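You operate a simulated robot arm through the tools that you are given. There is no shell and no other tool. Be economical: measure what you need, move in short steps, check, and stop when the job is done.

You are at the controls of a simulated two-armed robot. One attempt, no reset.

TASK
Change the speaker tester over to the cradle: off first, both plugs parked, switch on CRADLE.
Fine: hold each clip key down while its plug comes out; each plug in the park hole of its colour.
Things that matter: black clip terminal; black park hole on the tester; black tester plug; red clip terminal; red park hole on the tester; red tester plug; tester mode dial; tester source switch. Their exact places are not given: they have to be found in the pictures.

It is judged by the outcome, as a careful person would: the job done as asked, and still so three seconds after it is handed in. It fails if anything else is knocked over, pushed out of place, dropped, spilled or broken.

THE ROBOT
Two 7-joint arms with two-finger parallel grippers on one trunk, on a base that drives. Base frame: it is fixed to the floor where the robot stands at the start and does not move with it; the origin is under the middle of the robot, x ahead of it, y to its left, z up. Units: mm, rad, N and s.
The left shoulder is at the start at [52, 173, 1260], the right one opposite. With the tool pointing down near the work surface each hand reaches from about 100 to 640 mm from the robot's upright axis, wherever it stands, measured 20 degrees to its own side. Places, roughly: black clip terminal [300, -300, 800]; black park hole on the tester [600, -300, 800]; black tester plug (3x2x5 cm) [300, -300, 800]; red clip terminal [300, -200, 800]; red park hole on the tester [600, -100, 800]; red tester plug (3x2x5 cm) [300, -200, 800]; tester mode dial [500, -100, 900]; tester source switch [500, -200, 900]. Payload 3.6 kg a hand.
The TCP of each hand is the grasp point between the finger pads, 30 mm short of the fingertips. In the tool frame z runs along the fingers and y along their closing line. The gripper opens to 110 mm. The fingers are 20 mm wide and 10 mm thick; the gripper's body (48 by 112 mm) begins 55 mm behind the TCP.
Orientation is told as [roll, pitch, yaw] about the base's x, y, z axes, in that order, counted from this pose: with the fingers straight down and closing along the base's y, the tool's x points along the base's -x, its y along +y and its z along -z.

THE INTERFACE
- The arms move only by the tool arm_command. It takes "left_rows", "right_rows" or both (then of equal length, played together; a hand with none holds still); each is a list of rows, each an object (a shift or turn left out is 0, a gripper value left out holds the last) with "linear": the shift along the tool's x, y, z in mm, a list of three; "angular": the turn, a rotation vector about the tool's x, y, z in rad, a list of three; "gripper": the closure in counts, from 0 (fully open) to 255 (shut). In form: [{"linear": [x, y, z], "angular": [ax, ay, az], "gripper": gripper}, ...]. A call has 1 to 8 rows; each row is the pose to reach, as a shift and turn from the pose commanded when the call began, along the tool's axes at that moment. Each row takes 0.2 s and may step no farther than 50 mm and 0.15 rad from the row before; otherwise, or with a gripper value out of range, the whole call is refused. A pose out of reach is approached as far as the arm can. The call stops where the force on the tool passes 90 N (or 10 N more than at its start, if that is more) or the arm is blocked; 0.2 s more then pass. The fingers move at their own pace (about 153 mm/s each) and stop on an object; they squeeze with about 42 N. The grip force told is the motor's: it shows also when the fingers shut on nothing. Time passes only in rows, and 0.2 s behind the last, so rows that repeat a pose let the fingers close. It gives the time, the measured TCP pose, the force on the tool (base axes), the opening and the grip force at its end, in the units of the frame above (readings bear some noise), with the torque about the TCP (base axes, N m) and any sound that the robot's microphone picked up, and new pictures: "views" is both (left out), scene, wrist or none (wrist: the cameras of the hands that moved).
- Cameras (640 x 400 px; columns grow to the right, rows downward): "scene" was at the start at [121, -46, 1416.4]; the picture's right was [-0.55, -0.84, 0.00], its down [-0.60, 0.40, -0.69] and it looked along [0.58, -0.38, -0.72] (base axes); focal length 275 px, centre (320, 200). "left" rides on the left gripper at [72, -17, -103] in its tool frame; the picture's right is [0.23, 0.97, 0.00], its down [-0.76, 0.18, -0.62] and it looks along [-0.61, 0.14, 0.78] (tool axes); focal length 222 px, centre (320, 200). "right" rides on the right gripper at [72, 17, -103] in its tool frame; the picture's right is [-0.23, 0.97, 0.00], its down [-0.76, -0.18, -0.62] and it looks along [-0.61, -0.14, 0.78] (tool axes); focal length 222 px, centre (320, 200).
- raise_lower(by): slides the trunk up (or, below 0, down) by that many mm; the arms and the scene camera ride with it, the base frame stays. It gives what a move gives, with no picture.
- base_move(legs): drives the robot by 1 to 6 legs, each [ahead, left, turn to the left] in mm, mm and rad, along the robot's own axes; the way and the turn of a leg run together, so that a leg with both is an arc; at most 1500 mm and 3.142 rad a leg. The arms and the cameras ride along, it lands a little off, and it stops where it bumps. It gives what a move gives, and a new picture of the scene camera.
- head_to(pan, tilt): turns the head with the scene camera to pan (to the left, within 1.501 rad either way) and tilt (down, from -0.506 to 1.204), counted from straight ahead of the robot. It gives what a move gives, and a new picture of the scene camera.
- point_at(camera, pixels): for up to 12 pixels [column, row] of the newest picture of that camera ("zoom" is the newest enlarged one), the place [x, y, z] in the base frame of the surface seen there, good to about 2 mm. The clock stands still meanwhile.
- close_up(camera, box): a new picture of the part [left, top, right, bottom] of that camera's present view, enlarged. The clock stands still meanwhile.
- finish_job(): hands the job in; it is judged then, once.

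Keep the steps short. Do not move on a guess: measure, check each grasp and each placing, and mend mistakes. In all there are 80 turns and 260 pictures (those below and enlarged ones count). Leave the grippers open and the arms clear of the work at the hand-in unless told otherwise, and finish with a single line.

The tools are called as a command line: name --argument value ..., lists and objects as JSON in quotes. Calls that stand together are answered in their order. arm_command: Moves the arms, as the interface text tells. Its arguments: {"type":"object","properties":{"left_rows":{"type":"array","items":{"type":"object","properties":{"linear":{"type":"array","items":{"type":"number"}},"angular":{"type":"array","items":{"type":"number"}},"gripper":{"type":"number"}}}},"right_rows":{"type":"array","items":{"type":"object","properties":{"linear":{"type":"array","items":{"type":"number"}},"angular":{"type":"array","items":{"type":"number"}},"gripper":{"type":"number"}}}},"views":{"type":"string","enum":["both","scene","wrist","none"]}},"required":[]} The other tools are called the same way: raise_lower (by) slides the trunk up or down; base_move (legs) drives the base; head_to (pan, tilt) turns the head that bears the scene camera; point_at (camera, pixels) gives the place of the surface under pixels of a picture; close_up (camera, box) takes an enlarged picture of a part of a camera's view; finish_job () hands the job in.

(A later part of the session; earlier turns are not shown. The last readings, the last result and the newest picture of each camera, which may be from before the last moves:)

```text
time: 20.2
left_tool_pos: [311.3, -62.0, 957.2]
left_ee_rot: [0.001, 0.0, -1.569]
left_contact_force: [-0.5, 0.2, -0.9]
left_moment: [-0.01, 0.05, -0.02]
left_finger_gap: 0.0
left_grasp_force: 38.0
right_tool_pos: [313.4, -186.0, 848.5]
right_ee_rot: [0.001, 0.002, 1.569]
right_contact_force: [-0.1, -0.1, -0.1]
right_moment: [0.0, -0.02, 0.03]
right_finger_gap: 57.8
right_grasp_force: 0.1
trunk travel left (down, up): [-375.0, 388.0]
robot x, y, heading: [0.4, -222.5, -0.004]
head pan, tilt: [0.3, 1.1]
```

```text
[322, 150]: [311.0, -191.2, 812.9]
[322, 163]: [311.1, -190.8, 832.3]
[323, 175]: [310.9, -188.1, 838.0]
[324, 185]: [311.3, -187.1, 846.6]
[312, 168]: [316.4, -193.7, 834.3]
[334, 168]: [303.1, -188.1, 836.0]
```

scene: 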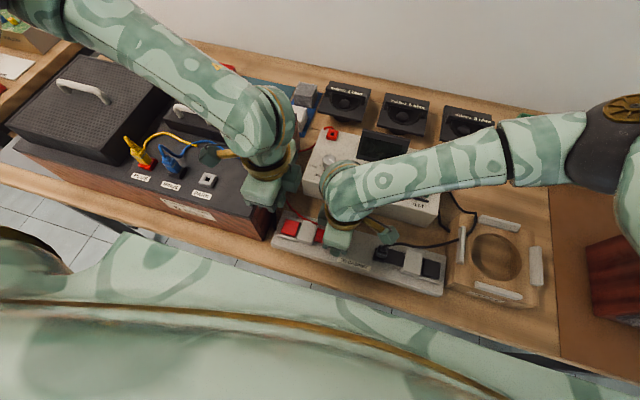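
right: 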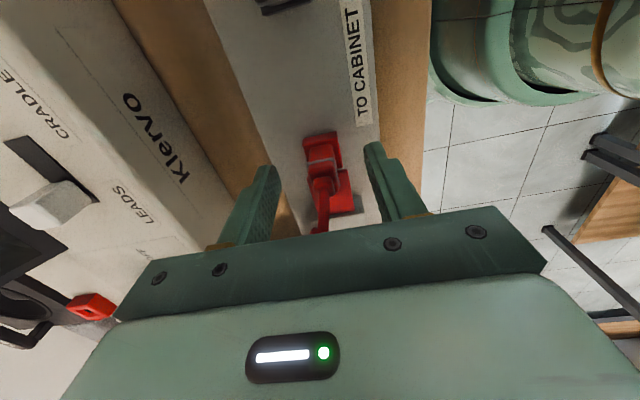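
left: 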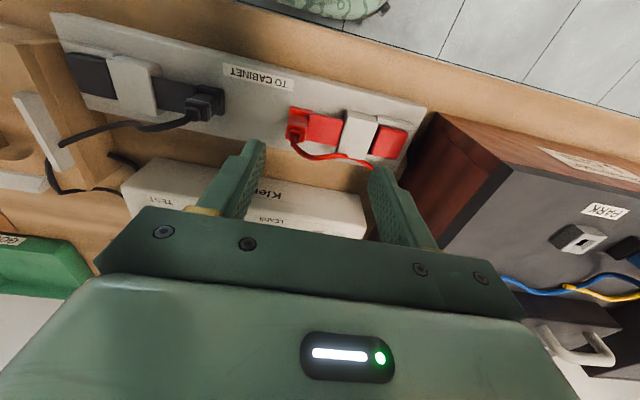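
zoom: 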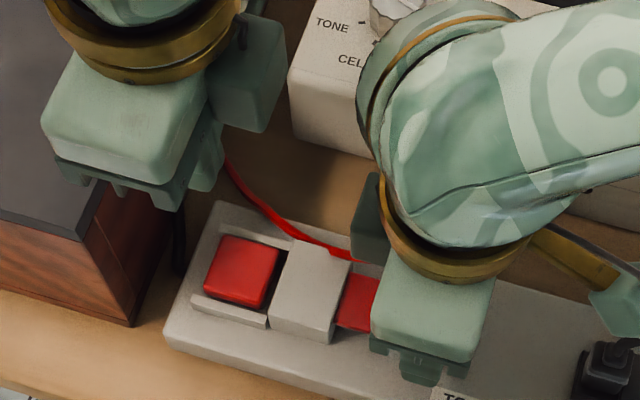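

Plug centred between fingers. Left hand now leans slightly away from the amp and lowers to just above the red key (tip ≈ 818).

arm_command --left_rows '[{"linear": [-9, 1, 0], "angular": [0, 0.1, 0]}, {"linear": [-9, 1, 40], "angular": [0, 0.1, 0]}, {"linear": [-9, 1, 80], "angular": [0, 0.1, 0]}, {"linear": [-9, 1, 108], "angular": [0, 0.1, 0]}, {"linear": [-9, 1, 108], "angular": [0, 0.1, 0]}]' --views "both"

close_up --camera "scene" --box '[210, 150, 370, 250]'

```text
time: 21.4
left_tool_pos: [311.7, -71.4, 848.7]
left_ee_rot: [0.0, 0.1, -1.571]
left_contact_force: [0.4, -0.2, -0.4]
left_moment: [0.03, -0.03, -0.03]
left_finger_gap: 0.1
left_grasp_force: 37.8
right_tool_pos: [313.0, -186.0, 848.9]
right_ee_rot: [0.002, 0.0, 1.569]
right_contact_force: [-0.5, -0.7, -0.2]
right_moment: [-0.02, -0.02, -0.01]
right_finger_gap: 58.3
right_grasp_force: 0.0
trunk travel left (down, up): [-375.0, 388.0]
robot x, y, heading: [-1.1, -222.1, 0.002]
head pan, tilt: [0.3, 1.1]
```

scene: 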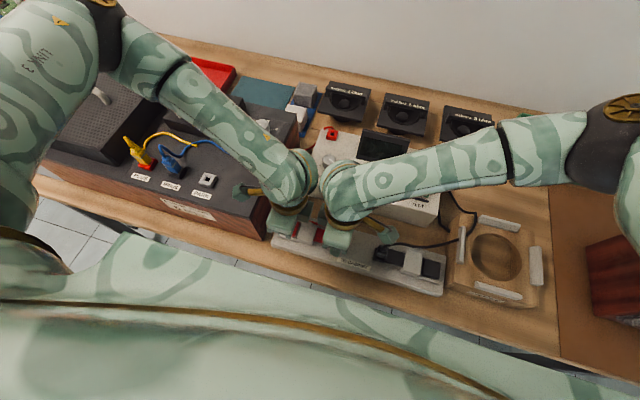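
left: 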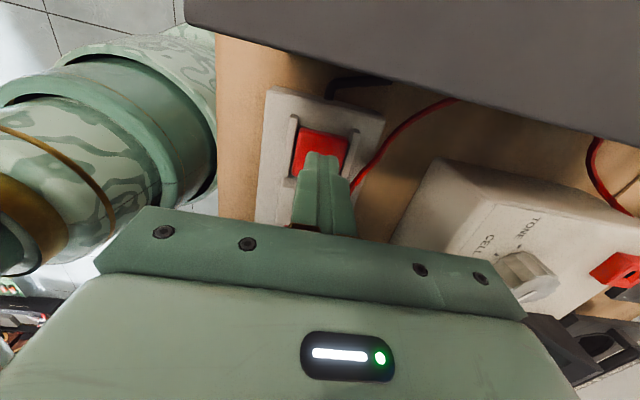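

```text
4.00 times, centred on (290, 200) of scene
```

zoom: 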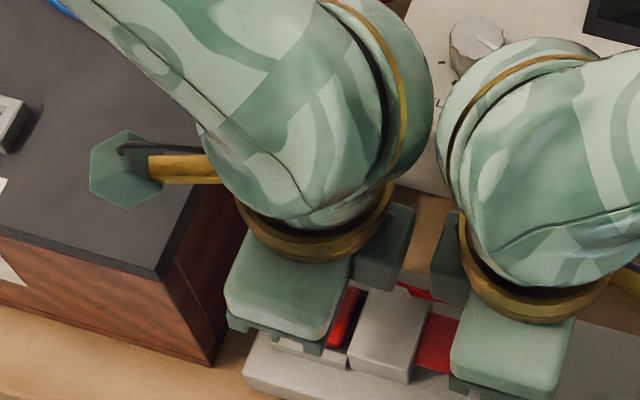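

Gap between wrists is small but clear. Right closes on the plug (with 2 mm correction to +y).

arm_command --right_rows '[{"linear": [-2, 0, 0], "gripper": 170}, {"linear": [-2, 0, 0], "gripper": 255}, {"linear": [-2, 0, 0], "gripper": 255}, {"linear": [-2, 0, 0], "gripper": 255}]' --views "wrist"

```text
time: 22.4
left_tool_pos: [311.4, -71.4, 848.6]
left_ee_rot: [0.001, 0.102, -1.569]
left_contact_force: [-1.0, 1.0, 0.2]
left_moment: [0.01, 0.02, -0.01]
left_finger_gap: 0.0
left_grasp_force: 37.5
right_tool_pos: [312.8, -184.1, 849.6]
right_ee_rot: [0.003, -0.001, 1.568]
right_contact_force: [-7.3, -0.1, -2.5]
right_moment: [-0.03, 0.33, 0.07]
right_finger_gap: 15.9
right_grasp_force: 42.0
trunk travel left (down, up): [-375.0, 388.0]
robot x, y, heading: [-2.7, -221.7, 0.0]
head pan, tilt: [0.3, 1.1]
```

right: 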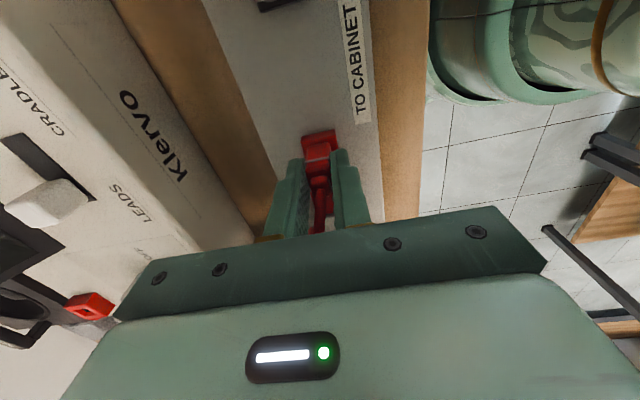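

Held (15.9 mm). Now the left presses the key down in small steps.

arm_command --left_rows '[{"linear": [0, 0, 6]}, {"linear": [0, 0, 10]}, {"linear": [0, 0, 13]}, {"linear": [0, 0, 15]}, {"linear": [0, 0, 15]}]' --views "wrist"

```text
time: 23.6
left_tool_pos: [310.2, -72.0, 835.7]
left_ee_rot: [0.004, 0.099, -1.568]
left_contact_force: [2.3, -3.3, 19.3]
left_moment: [-0.21, -0.02, 0.01]
left_finger_gap: 0.2
left_grasp_force: 37.5
right_tool_pos: [311.9, -182.7, 849.4]
right_ee_rot: [-0.002, -0.001, 1.57]
right_contact_force: [-7.7, 1.1, -1.5]
right_moment: [0.02, 0.41, -0.01]
right_finger_gap: 15.5
right_grasp_force: 42.0
trunk travel left (down, up): [-375.0, 388.0]
robot x, y, heading: [-1.4, -219.8, -0.001]
head pan, tilt: [0.3, 1.1]
```

left: 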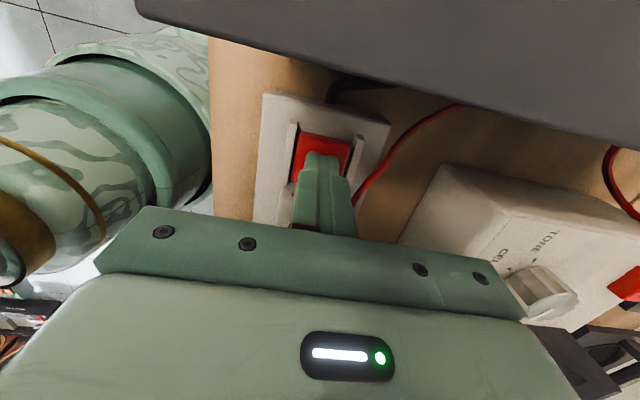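

Contact 19 N; press further.

arm_command --left_rows '[{"linear": [0, 0, 3]}, {"linear": [0, 0, 6]}, {"linear": [0, 0, 8]}, {"linear": [0, 0, 8]}]' --views "wrist"

close_up --camera "left" --box '[240, 80, 400, 180]'

```text
time: 24.3
left_tool_pos: [310.2, -71.1, 835.4]
left_ee_rot: [0.014, 0.09, -1.569]
left_contact_force: [-14.4, 24.6, 135.0]
left_moment: [-0.4, 0.48, 0.44]
left_finger_gap: 0.0
left_grasp_force: 37.8
right_tool_pos: [312.1, -184.2, 851.1]
right_ee_rot: [-0.01, 0.003, 1.571]
right_contact_force: [0.2, -2.0, -2.1]
right_moment: [-0.16, 0.0, 0.02]
right_finger_gap: 15.6
right_grasp_force: 42.1
trunk travel left (down, up): [-375.0, 388.0]
robot x, y, heading: [-0.9, -222.1, 0.003]
head pan, tilt: [0.3, 1.1]
stopped in row 3 (left hand): the force on the tool passed its limit at 94 N (the readings are from after the stop); the commanded pose is now the measured one
```

left: 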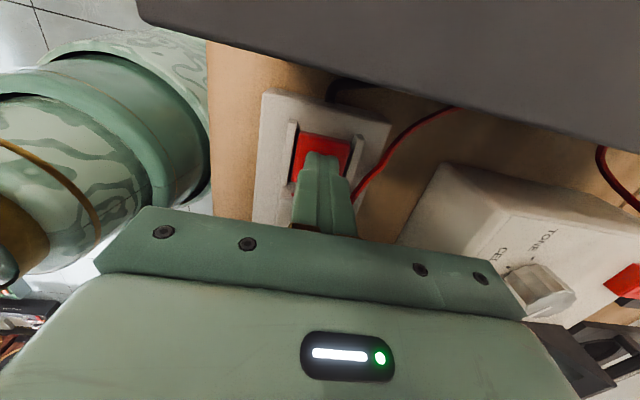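

```text
4.00 times, centred on (320, 130) of left
```

zoom: 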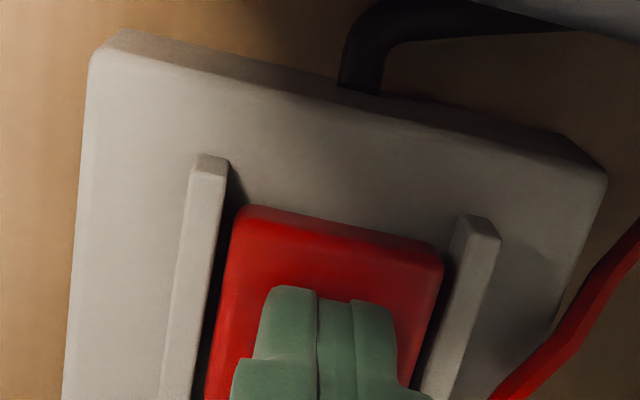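

Hard stop after ~3 mm of travel. Checking the key's height now.

point_at --camera "zoom" --pixels '[[280, 250], [350, 265], [410, 285], [420, 340], [200, 200], [475, 250], [500, 190]]'

arm_command --left_rows '[{"linear": [0, 0, 0]}, {"linear": [0, 0, 0]}]' --views "none"

```text
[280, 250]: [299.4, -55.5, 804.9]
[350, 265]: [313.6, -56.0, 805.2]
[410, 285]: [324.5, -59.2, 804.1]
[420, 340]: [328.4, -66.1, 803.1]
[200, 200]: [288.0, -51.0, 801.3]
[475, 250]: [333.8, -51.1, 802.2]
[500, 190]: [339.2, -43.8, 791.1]
```

```text
time: 24.9
left_tool_pos: [310.4, -74.2, 834.2]
left_ee_rot: [0.018, 0.091, -1.569]
left_contact_force: [-14.4, 25.0, 139.1]
left_moment: [-0.16, 0.48, 0.42]
left_finger_gap: 0.0
left_grasp_force: 37.6
right_tool_pos: [310.2, -183.3, 851.9]
right_ee_rot: [-0.013, 0.001, 1.569]
right_contact_force: [3.3, 0.4, -1.0]
right_moment: [0.02, -0.12, -0.03]
right_finger_gap: 15.9
right_grasp_force: 41.9
trunk travel left (down, up): [-375.0, 388.0]
robot x, y, heading: [0.8, -223.7, -0.002]
head pan, tilt: [0.3, 1.1]
```

Key is down 4 mm (809→805). Easing to a moderate press, then pull the plug straight up while holding.

arm_command --left_rows '[{"linear": [0, 0, -4]}, {"linear": [0, 0, -4]}, {"linear": [0, 0, -4]}, {"linear": [0, 0, -4]}, {"linear": [0, 0, -4]}, {"linear": [0, 0, -4]}, {"linear": [0, 0, -4]}, {"linear": [0, 0, -4]}]' --right_rows '[{"linear": [0, 0, 0]}, {"linear": [0, 0, 0]}, {"linear": [0, 0, -6]}, {"linear": [0, 0, -14]}, {"linear": [0, 0, -24]}, {"linear": [0, 0, -36]}, {"linear": [0, 0, -50]}, {"linear": [0, 0, -65]}]' --views "both"

close_up --camera "right" --box '[220, 60, 460, 210]'

```text
time: 26.7
left_tool_pos: [312.0, -72.8, 835.5]
left_ee_rot: [0.008, 0.096, -1.569]
left_contact_force: [-3.6, 4.2, 59.8]
left_moment: [-0.25, 0.18, 0.12]
left_finger_gap: 0.0
left_grasp_force: 37.1
right_tool_pos: [313.1, -185.0, 915.1]
right_ee_rot: [-0.004, 0.0, 1.57]
right_contact_force: [-0.7, -0.6, -0.9]
right_moment: [0.01, 0.0, 0.01]
right_finger_gap: 15.5
right_grasp_force: 41.9
trunk travel left (down, up): [-375.0, 388.0]
robot x, y, heading: [1.9, -222.0, 0.004]
head pan, tilt: [0.3, 1.1]
```

scene: 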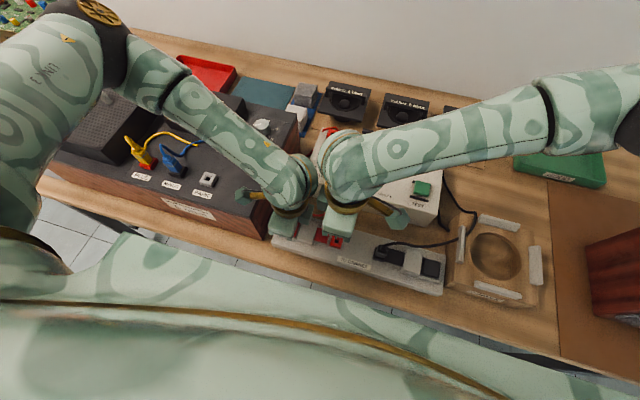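
right: 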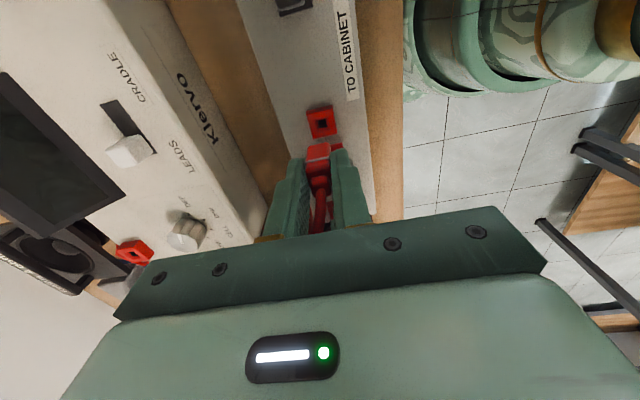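
left: 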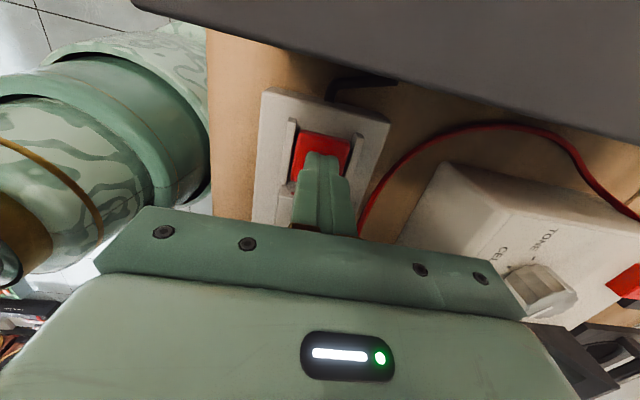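

```text
2.67 times, centred on (340, 135) of right
```

zoom: 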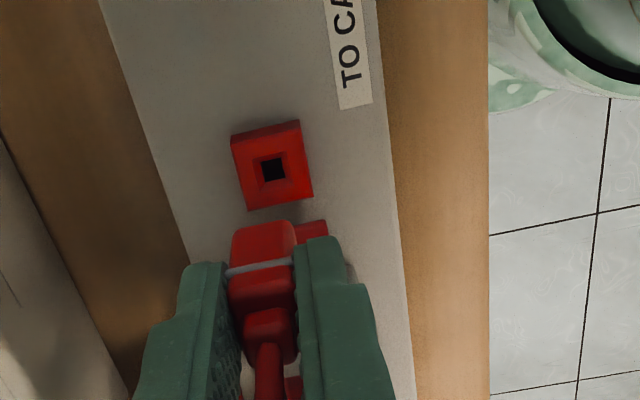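

The red plug is out and the socket empty. Measuring the socket with this camera as reference for the insertion offset.

point_at --camera "zoom" --pixels '[[273, 168], [255, 172], [293, 165], [278, 195], [270, 147], [240, 150], [300, 190], [234, 255]]'

arm_command --right_rows '[{"linear": [0, 0, -25]}, {"linear": [0, 0, -50]}]' --left_rows '[{"linear": [0, 0, -20]}, {"linear": [0, 0, -45]}]' --views "none"

```text
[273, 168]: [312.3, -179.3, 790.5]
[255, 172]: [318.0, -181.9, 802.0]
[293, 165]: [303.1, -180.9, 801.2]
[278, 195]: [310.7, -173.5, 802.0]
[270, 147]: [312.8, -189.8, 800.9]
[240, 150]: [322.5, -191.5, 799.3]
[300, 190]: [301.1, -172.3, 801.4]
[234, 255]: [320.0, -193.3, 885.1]
```

```text
time: 27.3
left_tool_pos: [312.7, -73.5, 877.4]
left_ee_rot: [0.0, 0.103, -1.565]
left_contact_force: [0.1, -0.2, 1.2]
left_moment: [0.0, -0.01, 0.02]
left_finger_gap: 0.0
left_grasp_force: 37.8
right_tool_pos: [314.9, -184.5, 963.6]
right_ee_rot: [-0.003, 0.003, 1.567]
right_contact_force: [0.8, -39.9, 11.6]
right_moment: [4.32, -0.03, -0.24]
right_finger_gap: 15.7
right_grasp_force: 41.7
trunk travel left (down, up): [-375.0, 388.0]
robot x, y, heading: [-0.7, -222.1, 0.003]
head pan, tilt: [0.3, 1.1]
```

The right hand reads −40 N in y at ~108 mm above its TCP: it touches the left wrist. Moving the right hand away to −y.

arm_command --right_rows '[{"linear": [15, 0, 0]}, {"linear": [40, 0, 0]}]' --views "both"

```text
time: 27.9
left_tool_pos: [313.8, -76.7, 879.4]
left_ee_rot: [0.006, 0.096, -1.568]
left_contact_force: [0.1, -0.5, -0.2]
left_moment: [0.01, -0.01, 0.03]
left_finger_gap: 0.0
left_grasp_force: 37.7
right_tool_pos: [314.9, -223.4, 964.8]
right_ee_rot: [-0.002, 0.0, 1.567]
right_contact_force: [-1.0, -0.3, -0.4]
right_moment: [-0.01, 0.0, -0.02]
right_finger_gap: 15.5
right_grasp_force: 41.6
trunk travel left (down, up): [-375.0, 388.0]
robot x, y, heading: [-0.8, -221.3, 0.004]
head pan, tilt: [0.3, 1.1]
```

scene: 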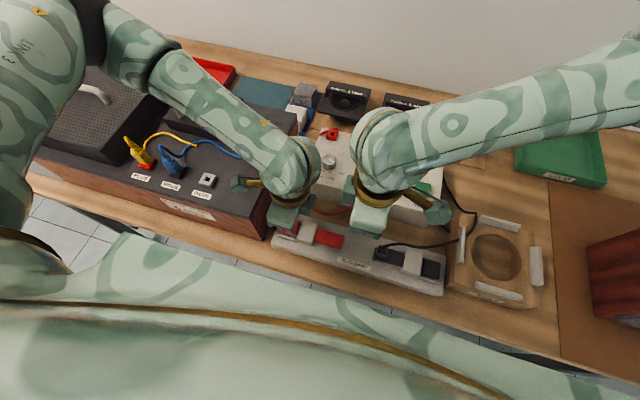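
right: 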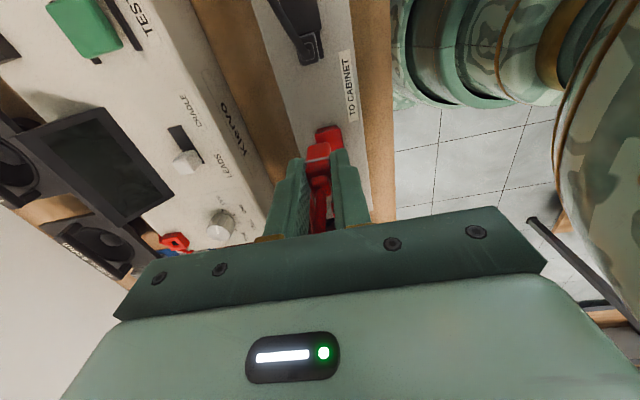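

Free again, plug still held. Left hand rises and moves left, clear of the right arm's way.

arm_command --left_rows '[{"linear": [5, 0, -40]}, {"linear": [10, 0, -85]}, {"linear": [30, 0, -125]}, {"linear": [60, 0, -160]}, {"linear": [95, 0, -180]}, {"linear": [130, 0, -190]}]' --views "scene"

```text
time: 29.3
left_tool_pos: [310.2, 37.9, 1080.9]
left_ee_rot: [0.007, 0.097, -1.569]
left_contact_force: [-1.5, 0.1, -0.9]
left_moment: [0.0, -0.01, 0.03]
left_finger_gap: 0.0
left_grasp_force: 37.9
right_tool_pos: [313.8, -222.3, 964.2]
right_ee_rot: [-0.005, 0.001, 1.569]
right_contact_force: [0.8, 0.9, 0.9]
right_moment: [0.0, -0.03, -0.02]
right_finger_gap: 15.5
right_grasp_force: 41.6
trunk travel left (down, up): [-375.0, 388.0]
robot x, y, heading: [-1.3, -225.0, -0.001]
head pan, tilt: [0.3, 1.1]
```

scene: 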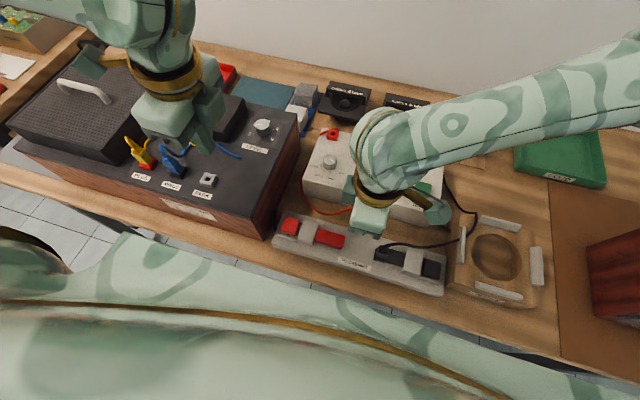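

Left is clear. Right carries the plug at z≈985 to above the red park hole.

arm_command --right_rows '[{"linear": [0, 0, -21]}, {"linear": [-20, -43, -21]}, {"linear": [-40, -86, -21]}, {"linear": [-60, -129, -21]}, {"linear": [-80, -172, -21]}, {"linear": [-100, -215, -21]}, {"linear": [-124, -259, -21]}, {"linear": [-124, -259, -21]}]' --views "both"

close_up --camera "right" --box '[220, 60, 460, 210]'

```text
refused: row 7 steps farther than a row can; nothing moved
```

```text
2.67 times, centred on (340, 135) of right
```

zoom: 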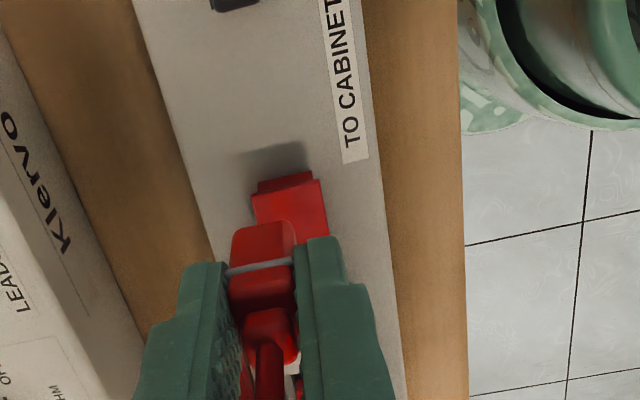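

Row 7 was a bit too long; evening out.

arm_command --right_rows '[{"linear": [0, -20, -21]}, {"linear": [-20, -60, -21]}, {"linear": [-40, -100, -21]}, {"linear": [-60, -140, -21]}, {"linear": [-80, -180, -21]}, {"linear": [-102, -220, -21]}, {"linear": [-124, -259, -21]}, {"linear": [-124, -259, -21]}]' --views "both"

close_up --camera "right" --box '[220, 60, 460, 210]'

```text
time: 31.1
left_tool_pos: [310.2, 36.8, 1079.7]
left_ee_rot: [0.007, 0.096, -1.57]
left_contact_force: [0.1, -0.4, -0.4]
left_moment: [0.03, 0.0, 0.04]
left_finger_gap: 0.0
left_grasp_force: 37.4
right_tool_pos: [533.2, -122.2, 983.8]
right_ee_rot: [-0.002, 0.003, 1.571]
right_contact_force: [-0.3, 0.2, -0.1]
right_moment: [-0.02, -0.01, -0.02]
right_finger_gap: 15.6
right_grasp_force: 42.3
right hand out of reach, approached as far as the arm can: row 7, 8
trunk travel left (down, up): [-375.0, 388.0]
robot x, y, heading: [-0.8, -225.3, 0.005]
head pan, tilt: [0.3, 1.1]
```

scene: 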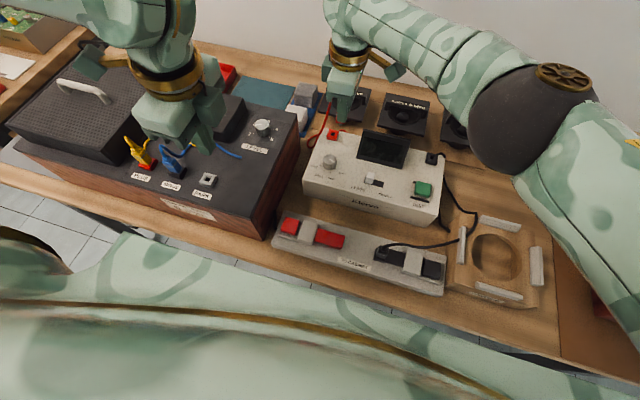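
right: 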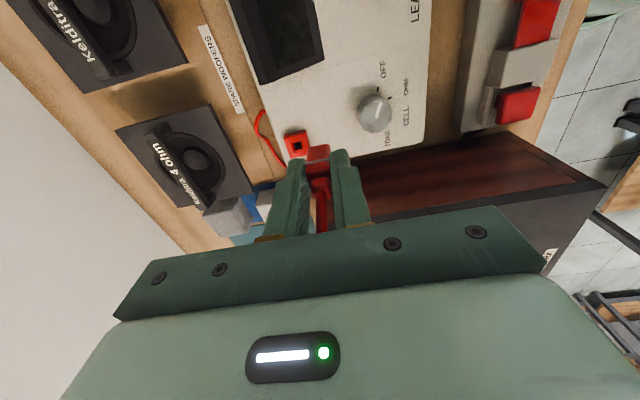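

```text
2.67 times, centred on (340, 135) of right
```

zoom: 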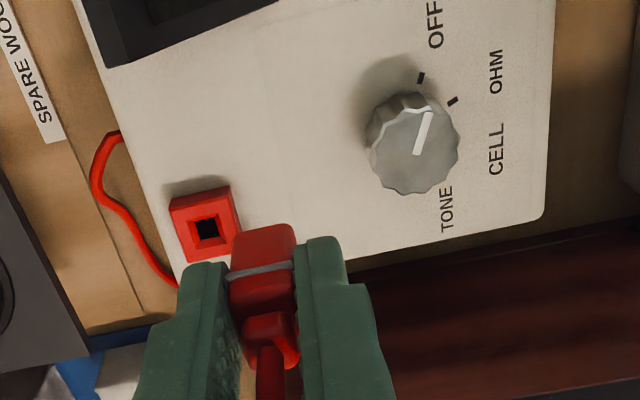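

Out of reach at x=533 from here. I shift the hand to y≈−245 then drive the base 120 mm left so the right arm reaches more straight ahead.

arm_command --right_rows '[{"linear": [40, 20, 0]}, {"linear": [80, 30, 0]}, {"linear": [122, 40, 0]}, {"linear": [122, 40, 0]}]' --views "none"

base_move --legs '[[0, 120, 0]]'

```text
time: 32.1
left_tool_pos: [309.6, 37.4, 1080.2]
left_ee_rot: [0.005, 0.095, -1.57]
left_contact_force: [0.7, 0.4, -0.8]
left_moment: [-0.04, 0.01, 0.03]
left_finger_gap: 0.0
left_grasp_force: 37.6
right_tool_pos: [493.0, -246.3, 985.0]
right_ee_rot: [-0.002, 0.002, 1.569]
right_contact_force: [0.5, 0.9, -0.9]
right_moment: [-0.01, 0.05, -0.03]
right_finger_gap: 15.4
right_grasp_force: 42.0
trunk travel left (down, up): [-375.0, 388.0]
robot x, y, heading: [0.3, -220.7, 0.004]
head pan, tilt: [0.3, 1.1]
```

```text
time: 33.3
left_tool_pos: [309.9, 158.3, 1080.6]
left_ee_rot: [0.005, 0.095, -1.569]
left_contact_force: [0.3, 0.9, 0.1]
left_moment: [-0.04, -0.03, -0.01]
left_finger_gap: 0.0
left_grasp_force: 37.9
right_tool_pos: [495.1, -122.9, 984.5]
right_ee_rot: [-0.001, 0.002, 1.57]
right_contact_force: [-0.1, -0.4, -1.8]
right_moment: [0.0, -0.03, 0.03]
right_finger_gap: 15.7
right_grasp_force: 41.6
trunk travel left (down, up): [-375.0, 388.0]
robot x, y, heading: [0.3, -100.0, 0.003]
head pan, tilt: [0.3, 1.1]
```

scene: 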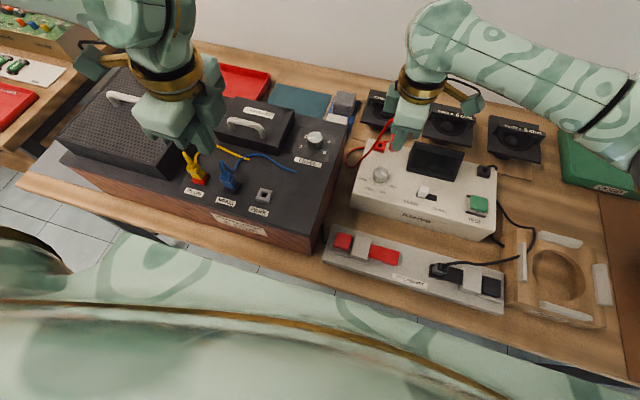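

arm_command --right_rows '[{"linear": [-13, -39, 0]}, {"linear": [-26, -78, 0]}, {"linear": [-26, -78, 20]}, {"linear": [-26, -78, 20]}]' --views "both"

close_up --camera "right" --box '[220, 60, 460, 210]'

```text
time: 34.3
left_tool_pos: [311.2, 159.2, 1080.7]
left_ee_rot: [0.005, 0.096, -1.569]
left_contact_force: [-0.1, 0.3, 0.1]
left_moment: [-0.02, 0.0, 0.01]
left_finger_gap: 0.0
left_grasp_force: 37.7
right_tool_pos: [572.2, -96.5, 963.8]
right_ee_rot: [-0.003, 0.002, 1.572]
right_contact_force: [0.2, 0.3, -0.1]
right_moment: [0.01, -0.01, 0.0]
right_finger_gap: 15.6
right_grasp_force: 41.9
trunk travel left (down, up): [-375.0, 388.0]
robot x, y, heading: [0.3, -99.3, 0.003]
head pan, tilt: [0.3, 1.1]
```

scene: 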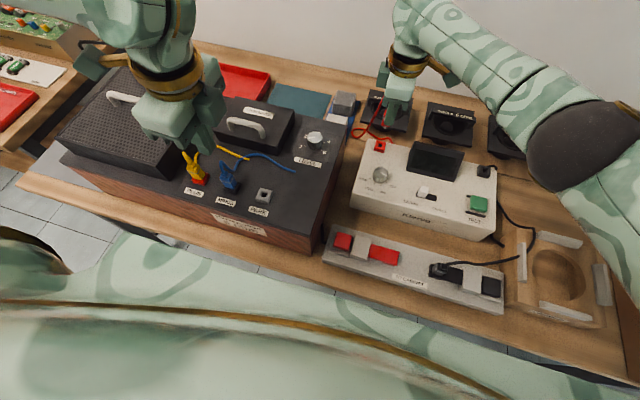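
right: 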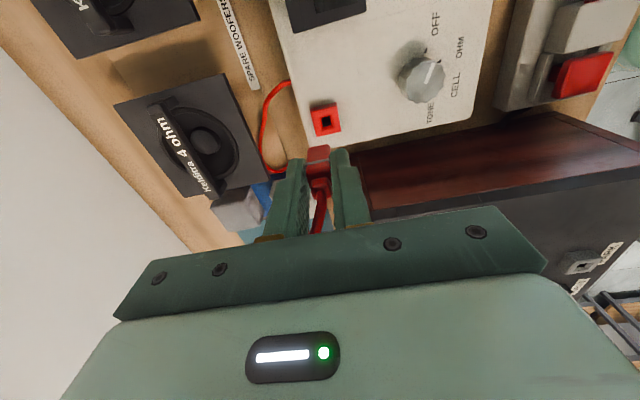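

```text
2.67 times, centred on (340, 135) of right
```

zoom: 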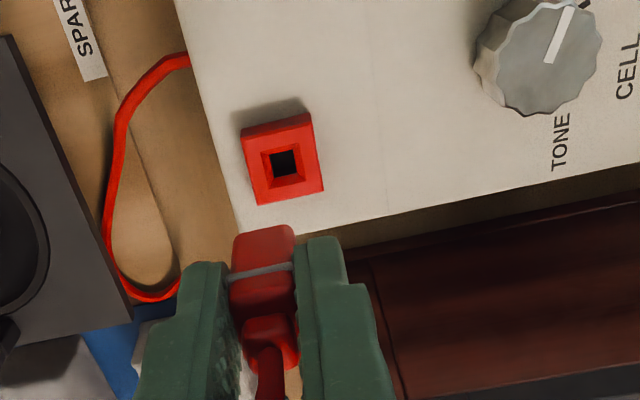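

point_at --camera "zoom" --pixels '[[286, 163], [283, 137], [265, 170], [307, 157], [289, 190], [254, 190], [310, 130], [320, 175]]'

```text
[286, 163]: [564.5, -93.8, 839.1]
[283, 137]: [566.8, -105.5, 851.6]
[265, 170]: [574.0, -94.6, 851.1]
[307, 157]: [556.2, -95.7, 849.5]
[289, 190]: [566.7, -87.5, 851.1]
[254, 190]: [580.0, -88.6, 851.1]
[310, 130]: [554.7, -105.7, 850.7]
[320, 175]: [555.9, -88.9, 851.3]
```

Rim top z≈851; by comparison with the clip socket view (hole at zoom (273,168)), the hand needs −5 mm in x and −3 mm in y.

arm_command --right_rows '[{"linear": [3, 5.2, 0]}, {"linear": [3, 5.2, 0]}, {"linear": [3, 5.2, 0]}]' --views "none"

close_up --camera "right" --box '[220, 60, 460, 210]'

point_at --camera "zoom" --pixels '[[270, 147], [255, 175], [293, 168], [278, 198], [244, 155], [302, 195]]'

```text
time: 35.1
left_tool_pos: [310.9, 158.4, 1081.2]
left_ee_rot: [0.004, 0.095, -1.569]
left_contact_force: [0.2, 0.1, 0.6]
left_moment: [0.0, 0.05, -0.01]
left_finger_gap: 0.0
left_grasp_force: 37.4
right_tool_pos: [566.8, -100.8, 963.5]
right_ee_rot: [0.0, 0.002, 1.569]
right_contact_force: [-1.1, 0.4, -0.7]
right_moment: [0.02, -0.03, -0.03]
right_finger_gap: 15.7
right_grasp_force: 41.9
trunk travel left (down, up): [-375.0, 388.0]
robot x, y, heading: [-0.2, -101.1, 0.004]
head pan, tilt: [0.3, 1.1]
```

```text
2.67 times, centred on (340, 135) of right
```

zoom: 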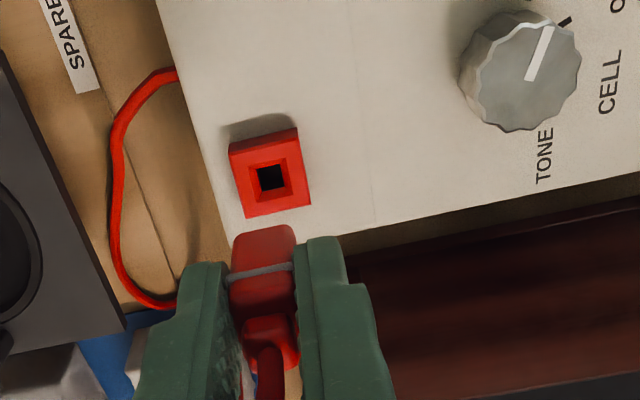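

```text
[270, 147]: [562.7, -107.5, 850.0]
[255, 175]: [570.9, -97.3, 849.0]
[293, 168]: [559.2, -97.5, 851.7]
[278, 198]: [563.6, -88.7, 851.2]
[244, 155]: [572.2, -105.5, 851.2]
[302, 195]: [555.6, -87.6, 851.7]
```

Slight overshoot: correct +1.3 mm y, +0.8 mm x and lower 35 mm to check alignment close up.

arm_command --right_rows '[{"linear": [-1.3, -0.8, 0]}, {"linear": [-1.3, -0.8, 20]}, {"linear": [-1.3, -0.8, 35]}, {"linear": [-1.3, -0.8, 35]}]' --views "wrist"

close_up --camera "right" --box '[260, 90, 388, 170]'

close_up --camera "scene" --box '[340, 80, 436, 160]'

```text
time: 36.1
left_tool_pos: [309.6, 158.6, 1079.9]
left_ee_rot: [0.006, 0.096, -1.569]
left_contact_force: [0.0, 0.4, -0.4]
left_moment: [-0.02, 0.0, 0.01]
left_finger_gap: 0.1
left_grasp_force: 37.8
right_tool_pos: [567.9, -99.0, 930.1]
right_ee_rot: [-0.003, 0.001, 1.569]
right_contact_force: [-0.3, -0.4, -0.1]
right_moment: [0.01, 0.0, -0.01]
right_finger_gap: 16.0
right_grasp_force: 41.9
trunk travel left (down, up): [-375.0, 388.0]
robot x, y, heading: [0.1, -99.3, 0.004]
head pan, tilt: [0.3, 1.1]
```

right: 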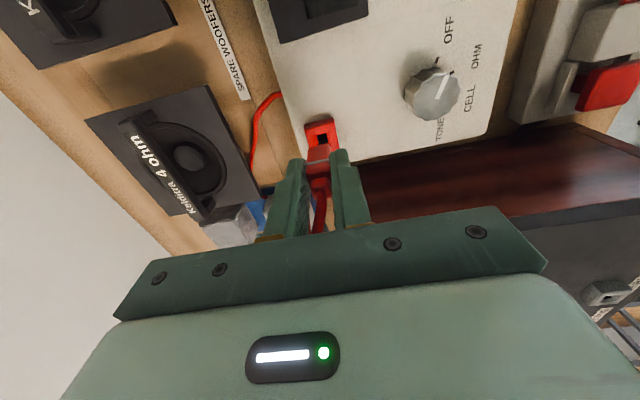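

```text
5.00 times, centred on (324, 130) of right
```

zoom: 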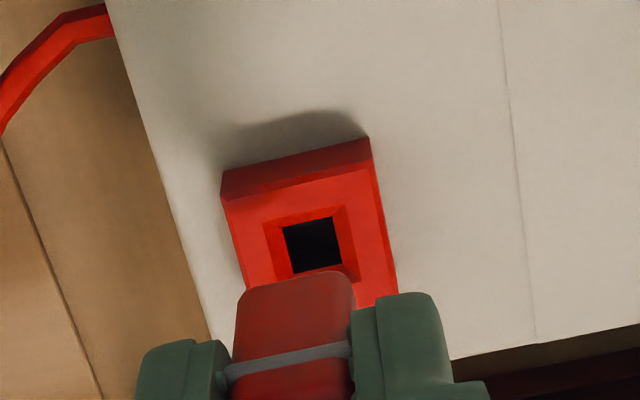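

```text
5.00 times, centred on (388, 120) of scene
```

zoom: 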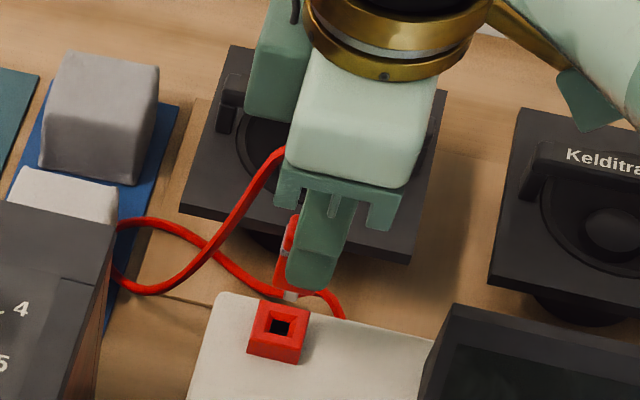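

Prong, seen in the scene zoom, lines up over the hole. Lowering slowly to the seated height (~899).

arm_command --right_rows '[{"linear": [0, 0, 8]}, {"linear": [0, 0, 14]}, {"linear": [0, 0, 19]}, {"linear": [0, 0, 19]}]' --views "none"

close_up --camera "scene" --box '[352, 110, 416, 150]'

close_up --camera "right" --box '[260, 90, 388, 170]'

```text
time: 37.1
left_tool_pos: [310.9, 158.9, 1080.4]
left_ee_rot: [0.006, 0.095, -1.568]
left_contact_force: [0.0, -0.1, 0.1]
left_moment: [-0.01, 0.03, -0.02]
left_finger_gap: 0.3
left_grasp_force: 37.3
right_tool_pos: [568.1, -100.4, 910.0]
right_ee_rot: [-0.002, 0.001, 1.571]
right_contact_force: [-0.9, 0.3, -1.2]
right_moment: [-0.01, -0.01, 0.0]
right_finger_gap: 15.7
right_grasp_force: 41.8
trunk travel left (down, up): [-375.0, 388.0]
robot x, y, heading: [0.9, -103.0, 0.001]
head pan, tilt: [0.3, 1.1]
```

```text
10.00 times, centred on (384, 130) of scene
```

zoom: 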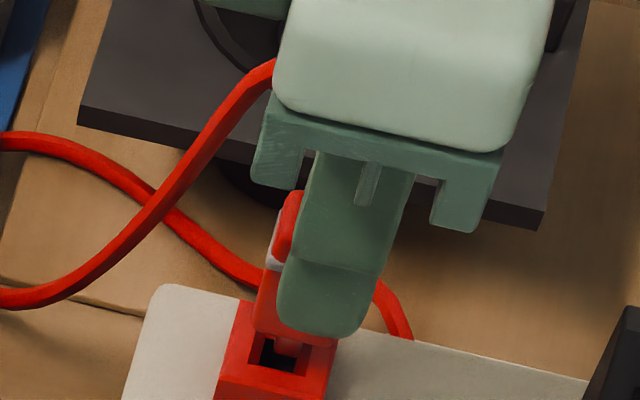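

```text
5.00 times, centred on (324, 130) of right
```

zoom: 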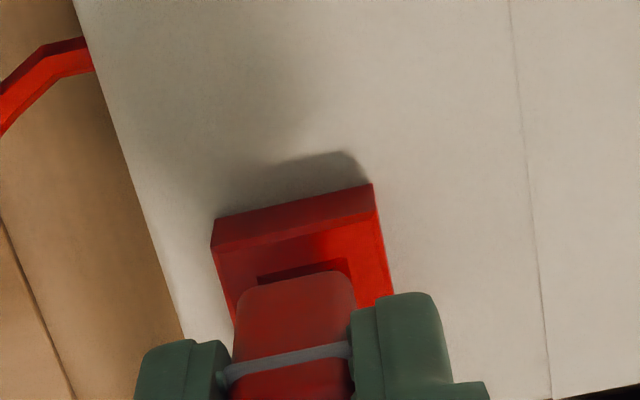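

Prong is going into the hole mouth with no force. Continuing down.

arm_command --right_rows '[{"linear": [0, 0, 4]}, {"linear": [0, 0, 7]}, {"linear": [0, 0, 10]}, {"linear": [0, 0, 12]}, {"linear": [0, 0, 12]}]' --views "none"

close_up --camera "scene" --box '[352, 110, 416, 150]'

close_up --camera "right" --box '[260, 90, 388, 170]'

```text
time: 38.3
left_tool_pos: [310.2, 159.3, 1080.8]
left_ee_rot: [0.005, 0.097, -1.566]
left_contact_force: [-0.2, 0.3, -0.1]
left_moment: [0.0, 0.0, 0.01]
left_finger_gap: 0.1
left_grasp_force: 37.6
right_tool_pos: [568.2, -99.9, 897.9]
right_ee_rot: [-0.003, 0.002, 1.57]
right_contact_force: [1.1, 1.2, 4.8]
right_moment: [-0.03, -0.02, 0.01]
right_finger_gap: 15.6
right_grasp_force: 41.7
trunk travel left (down, up): [-375.0, 388.0]
robot x, y, heading: [0.6, -101.1, 0.003]
head pan, tilt: [0.3, 1.1]
```

```text
10.00 times, centred on (384, 130) of scene
```

zoom: 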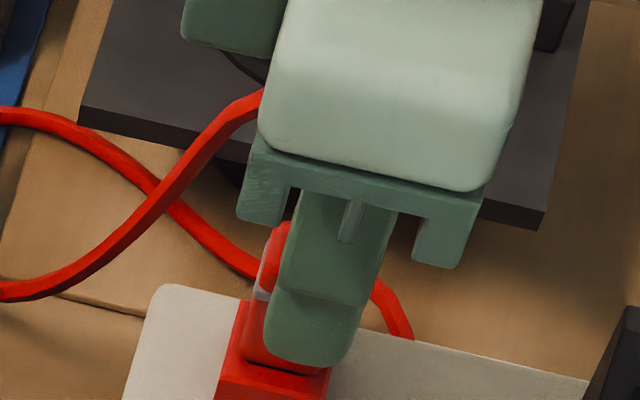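

```text
5.00 times, centred on (324, 130) of right
```

zoom: 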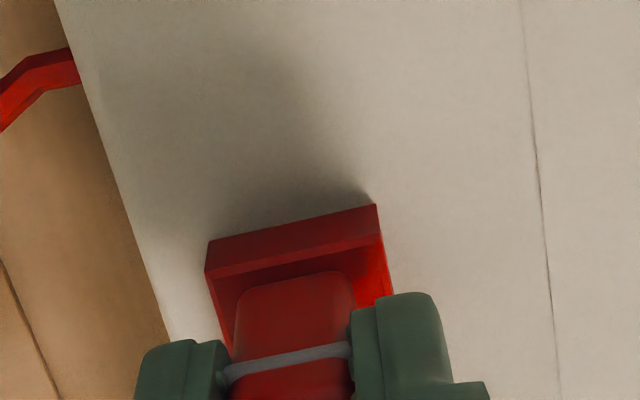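

The plug's body is down at the rim. A small extra push to seat it.

arm_command --right_rows '[{"linear": [0, 0, 2]}, {"linear": [0, 0, 3.5]}, {"linear": [0, 0, 3.5]}]' --views "none"

```text
time: 39.1
left_tool_pos: [308.2, 158.2, 1081.5]
left_ee_rot: [0.009, 0.095, -1.568]
left_contact_force: [0.4, 0.0, -0.5]
left_moment: [0.03, 0.02, -0.02]
left_finger_gap: 0.0
left_grasp_force: 37.9
right_tool_pos: [567.0, -98.8, 897.6]
right_ee_rot: [-0.01, -0.002, 1.571]
right_contact_force: [5.5, 0.2, 33.2]
right_moment: [0.02, -0.1, 0.0]
right_finger_gap: 16.3
right_grasp_force: 42.3
trunk travel left (down, up): [-375.0, 388.0]
robot x, y, heading: [2.4, -105.2, 0.004]
head pan, tilt: [0.3, 1.1]
```

Seated (33 N, no further travel). Ease off, open, and rise.

arm_command --right_rows '[{"linear": [0, 0, -3]}, {"linear": [0, 0, -3], "gripper": 150}, {"linear": [0, 0, -3], "gripper": 150}, {"linear": [0, 0, -30]}, {"linear": [0, 0, -75]}, {"linear": [0, 0, -110]}]' --views "both"

close_up --camera "scene" --box '[342, 110, 422, 160]'

close_up --camera "right" --box '[220, 60, 460, 210]'

```text
time: 40.5
left_tool_pos: [310.0, 159.0, 1080.3]
left_ee_rot: [0.005, 0.095, -1.569]
left_contact_force: [-0.3, 0.3, 0.2]
left_moment: [0.0, -0.04, -0.03]
left_finger_gap: 0.0
left_grasp_force: 38.2
right_tool_pos: [567.9, -100.4, 1003.6]
right_ee_rot: [-0.003, 0.002, 1.569]
right_contact_force: [0.6, 0.6, -0.1]
right_moment: [0.0, 0.02, -0.01]
right_finger_gap: 45.1
right_grasp_force: 0.0
trunk travel left (down, up): [-375.0, 388.0]
robot x, y, heading: [0.9, -99.0, 0.003]
head pan, tilt: [0.3, 1.1]
```

scene: 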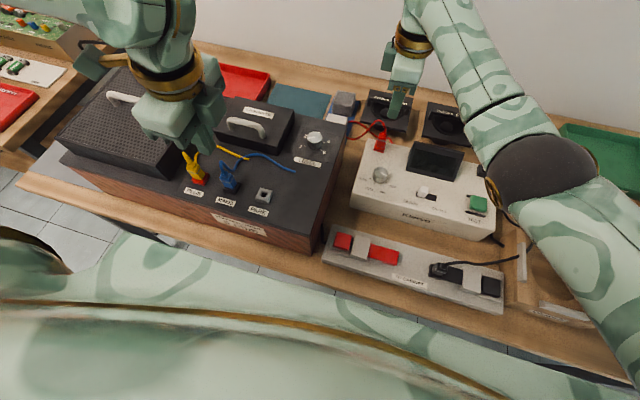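
right: 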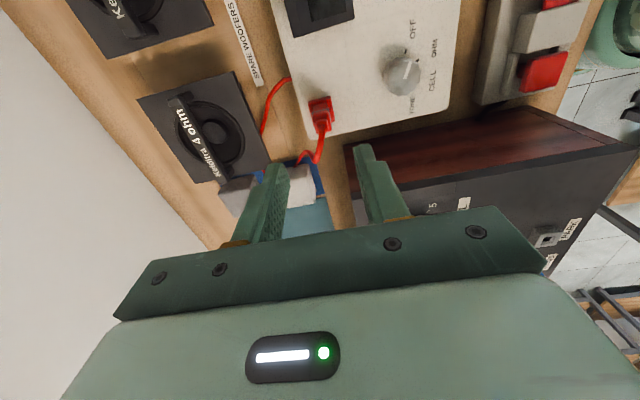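

```text
8.00 times, centred on (382, 135) of scene
```

zoom: 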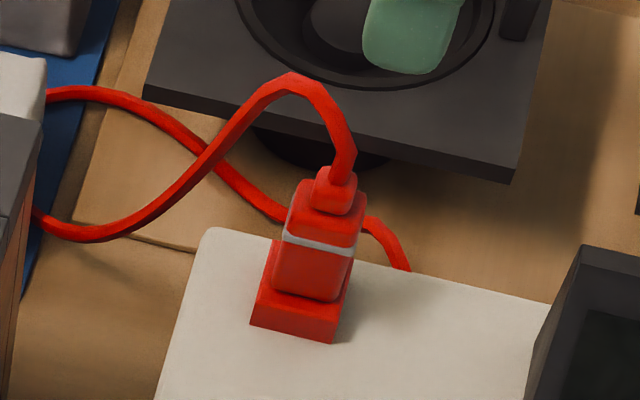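

```text
2.67 times, centred on (340, 135) of right
```

zoom: 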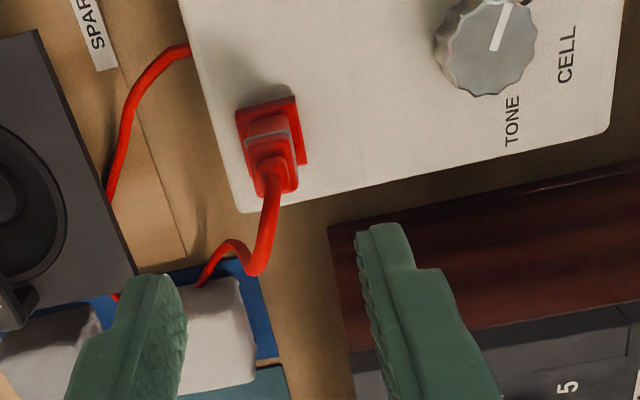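

Red plug is parked. Now for the black one: drive the base back right by 122 mm.

base_move --legs '[[0, -122, 0]]'

```text
time: 41.8
left_tool_pos: [311.6, 36.8, 1080.2]
left_ee_rot: [0.005, 0.098, -1.569]
left_contact_force: [0.7, -0.3, 0.9]
left_moment: [0.02, 0.01, 0.03]
left_finger_gap: 0.3
left_grasp_force: 38.0
right_tool_pos: [567.4, -224.2, 1005.3]
right_ee_rot: [-0.004, 0.0, 1.568]
right_contact_force: [0.0, 0.1, 0.6]
right_moment: [0.07, 0.03, 0.03]
right_finger_gap: 45.5
right_grasp_force: 0.0
trunk travel left (down, up): [-375.0, 388.0]
robot x, y, heading: [-0.2, -222.4, 0.001]
head pan, tilt: [0.3, 1.1]
```

scene: 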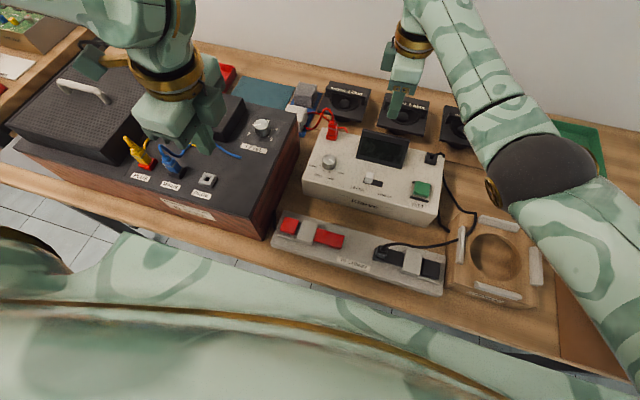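

Right hand goes above the black key (about [311,−396], z 960), closing its fingers, leaning slightly outward.

arm_command --right_rows '[{"linear": [22, 37, 0], "gripper": 255}, {"linear": [46, 73, 0]}, {"linear": [70, 110, 0]}, {"linear": [94, 146, 0]}, {"linear": [118, 183, 0]}, {"linear": [142, 220, 5]}, {"linear": [172, 256, 10]}, {"linear": [172, 256, 45], "angular": [0, -0.14, 0]}]' --views "both"

```text
time: 43.6
left_tool_pos: [310.4, 35.3, 1079.9]
left_ee_rot: [0.006, 0.097, -1.569]
left_contact_force: [0.4, -0.3, 0.4]
left_moment: [0.01, 0.0, 0.03]
left_finger_gap: 0.0
left_grasp_force: 37.7
right_tool_pos: [312.0, -394.5, 958.3]
right_ee_rot: [-0.002, -0.14, 1.571]
right_contact_force: [-0.1, 0.8, 0.2]
right_moment: [-0.01, 0.01, -0.03]
right_finger_gap: 0.1
right_grasp_force: 37.3
trunk travel left (down, up): [-375.0, 388.0]
robot x, y, heading: [-3.2, -224.5, 0.01]
head pan, tilt: [0.3, 1.1]
```

scene: 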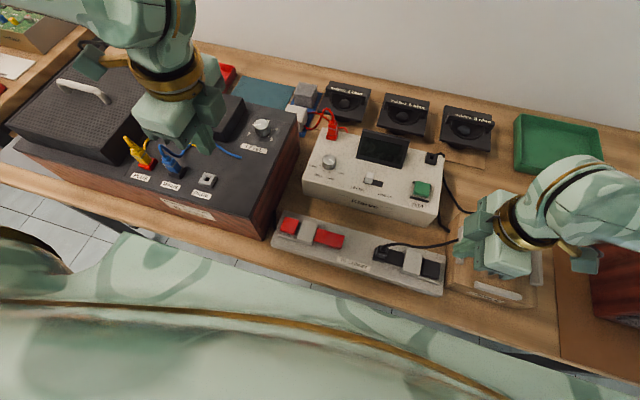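
right: 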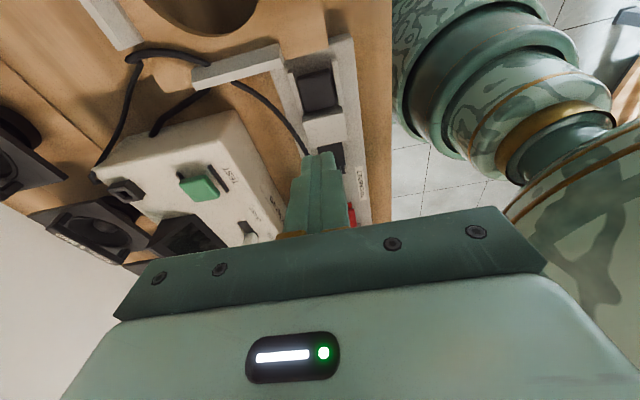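

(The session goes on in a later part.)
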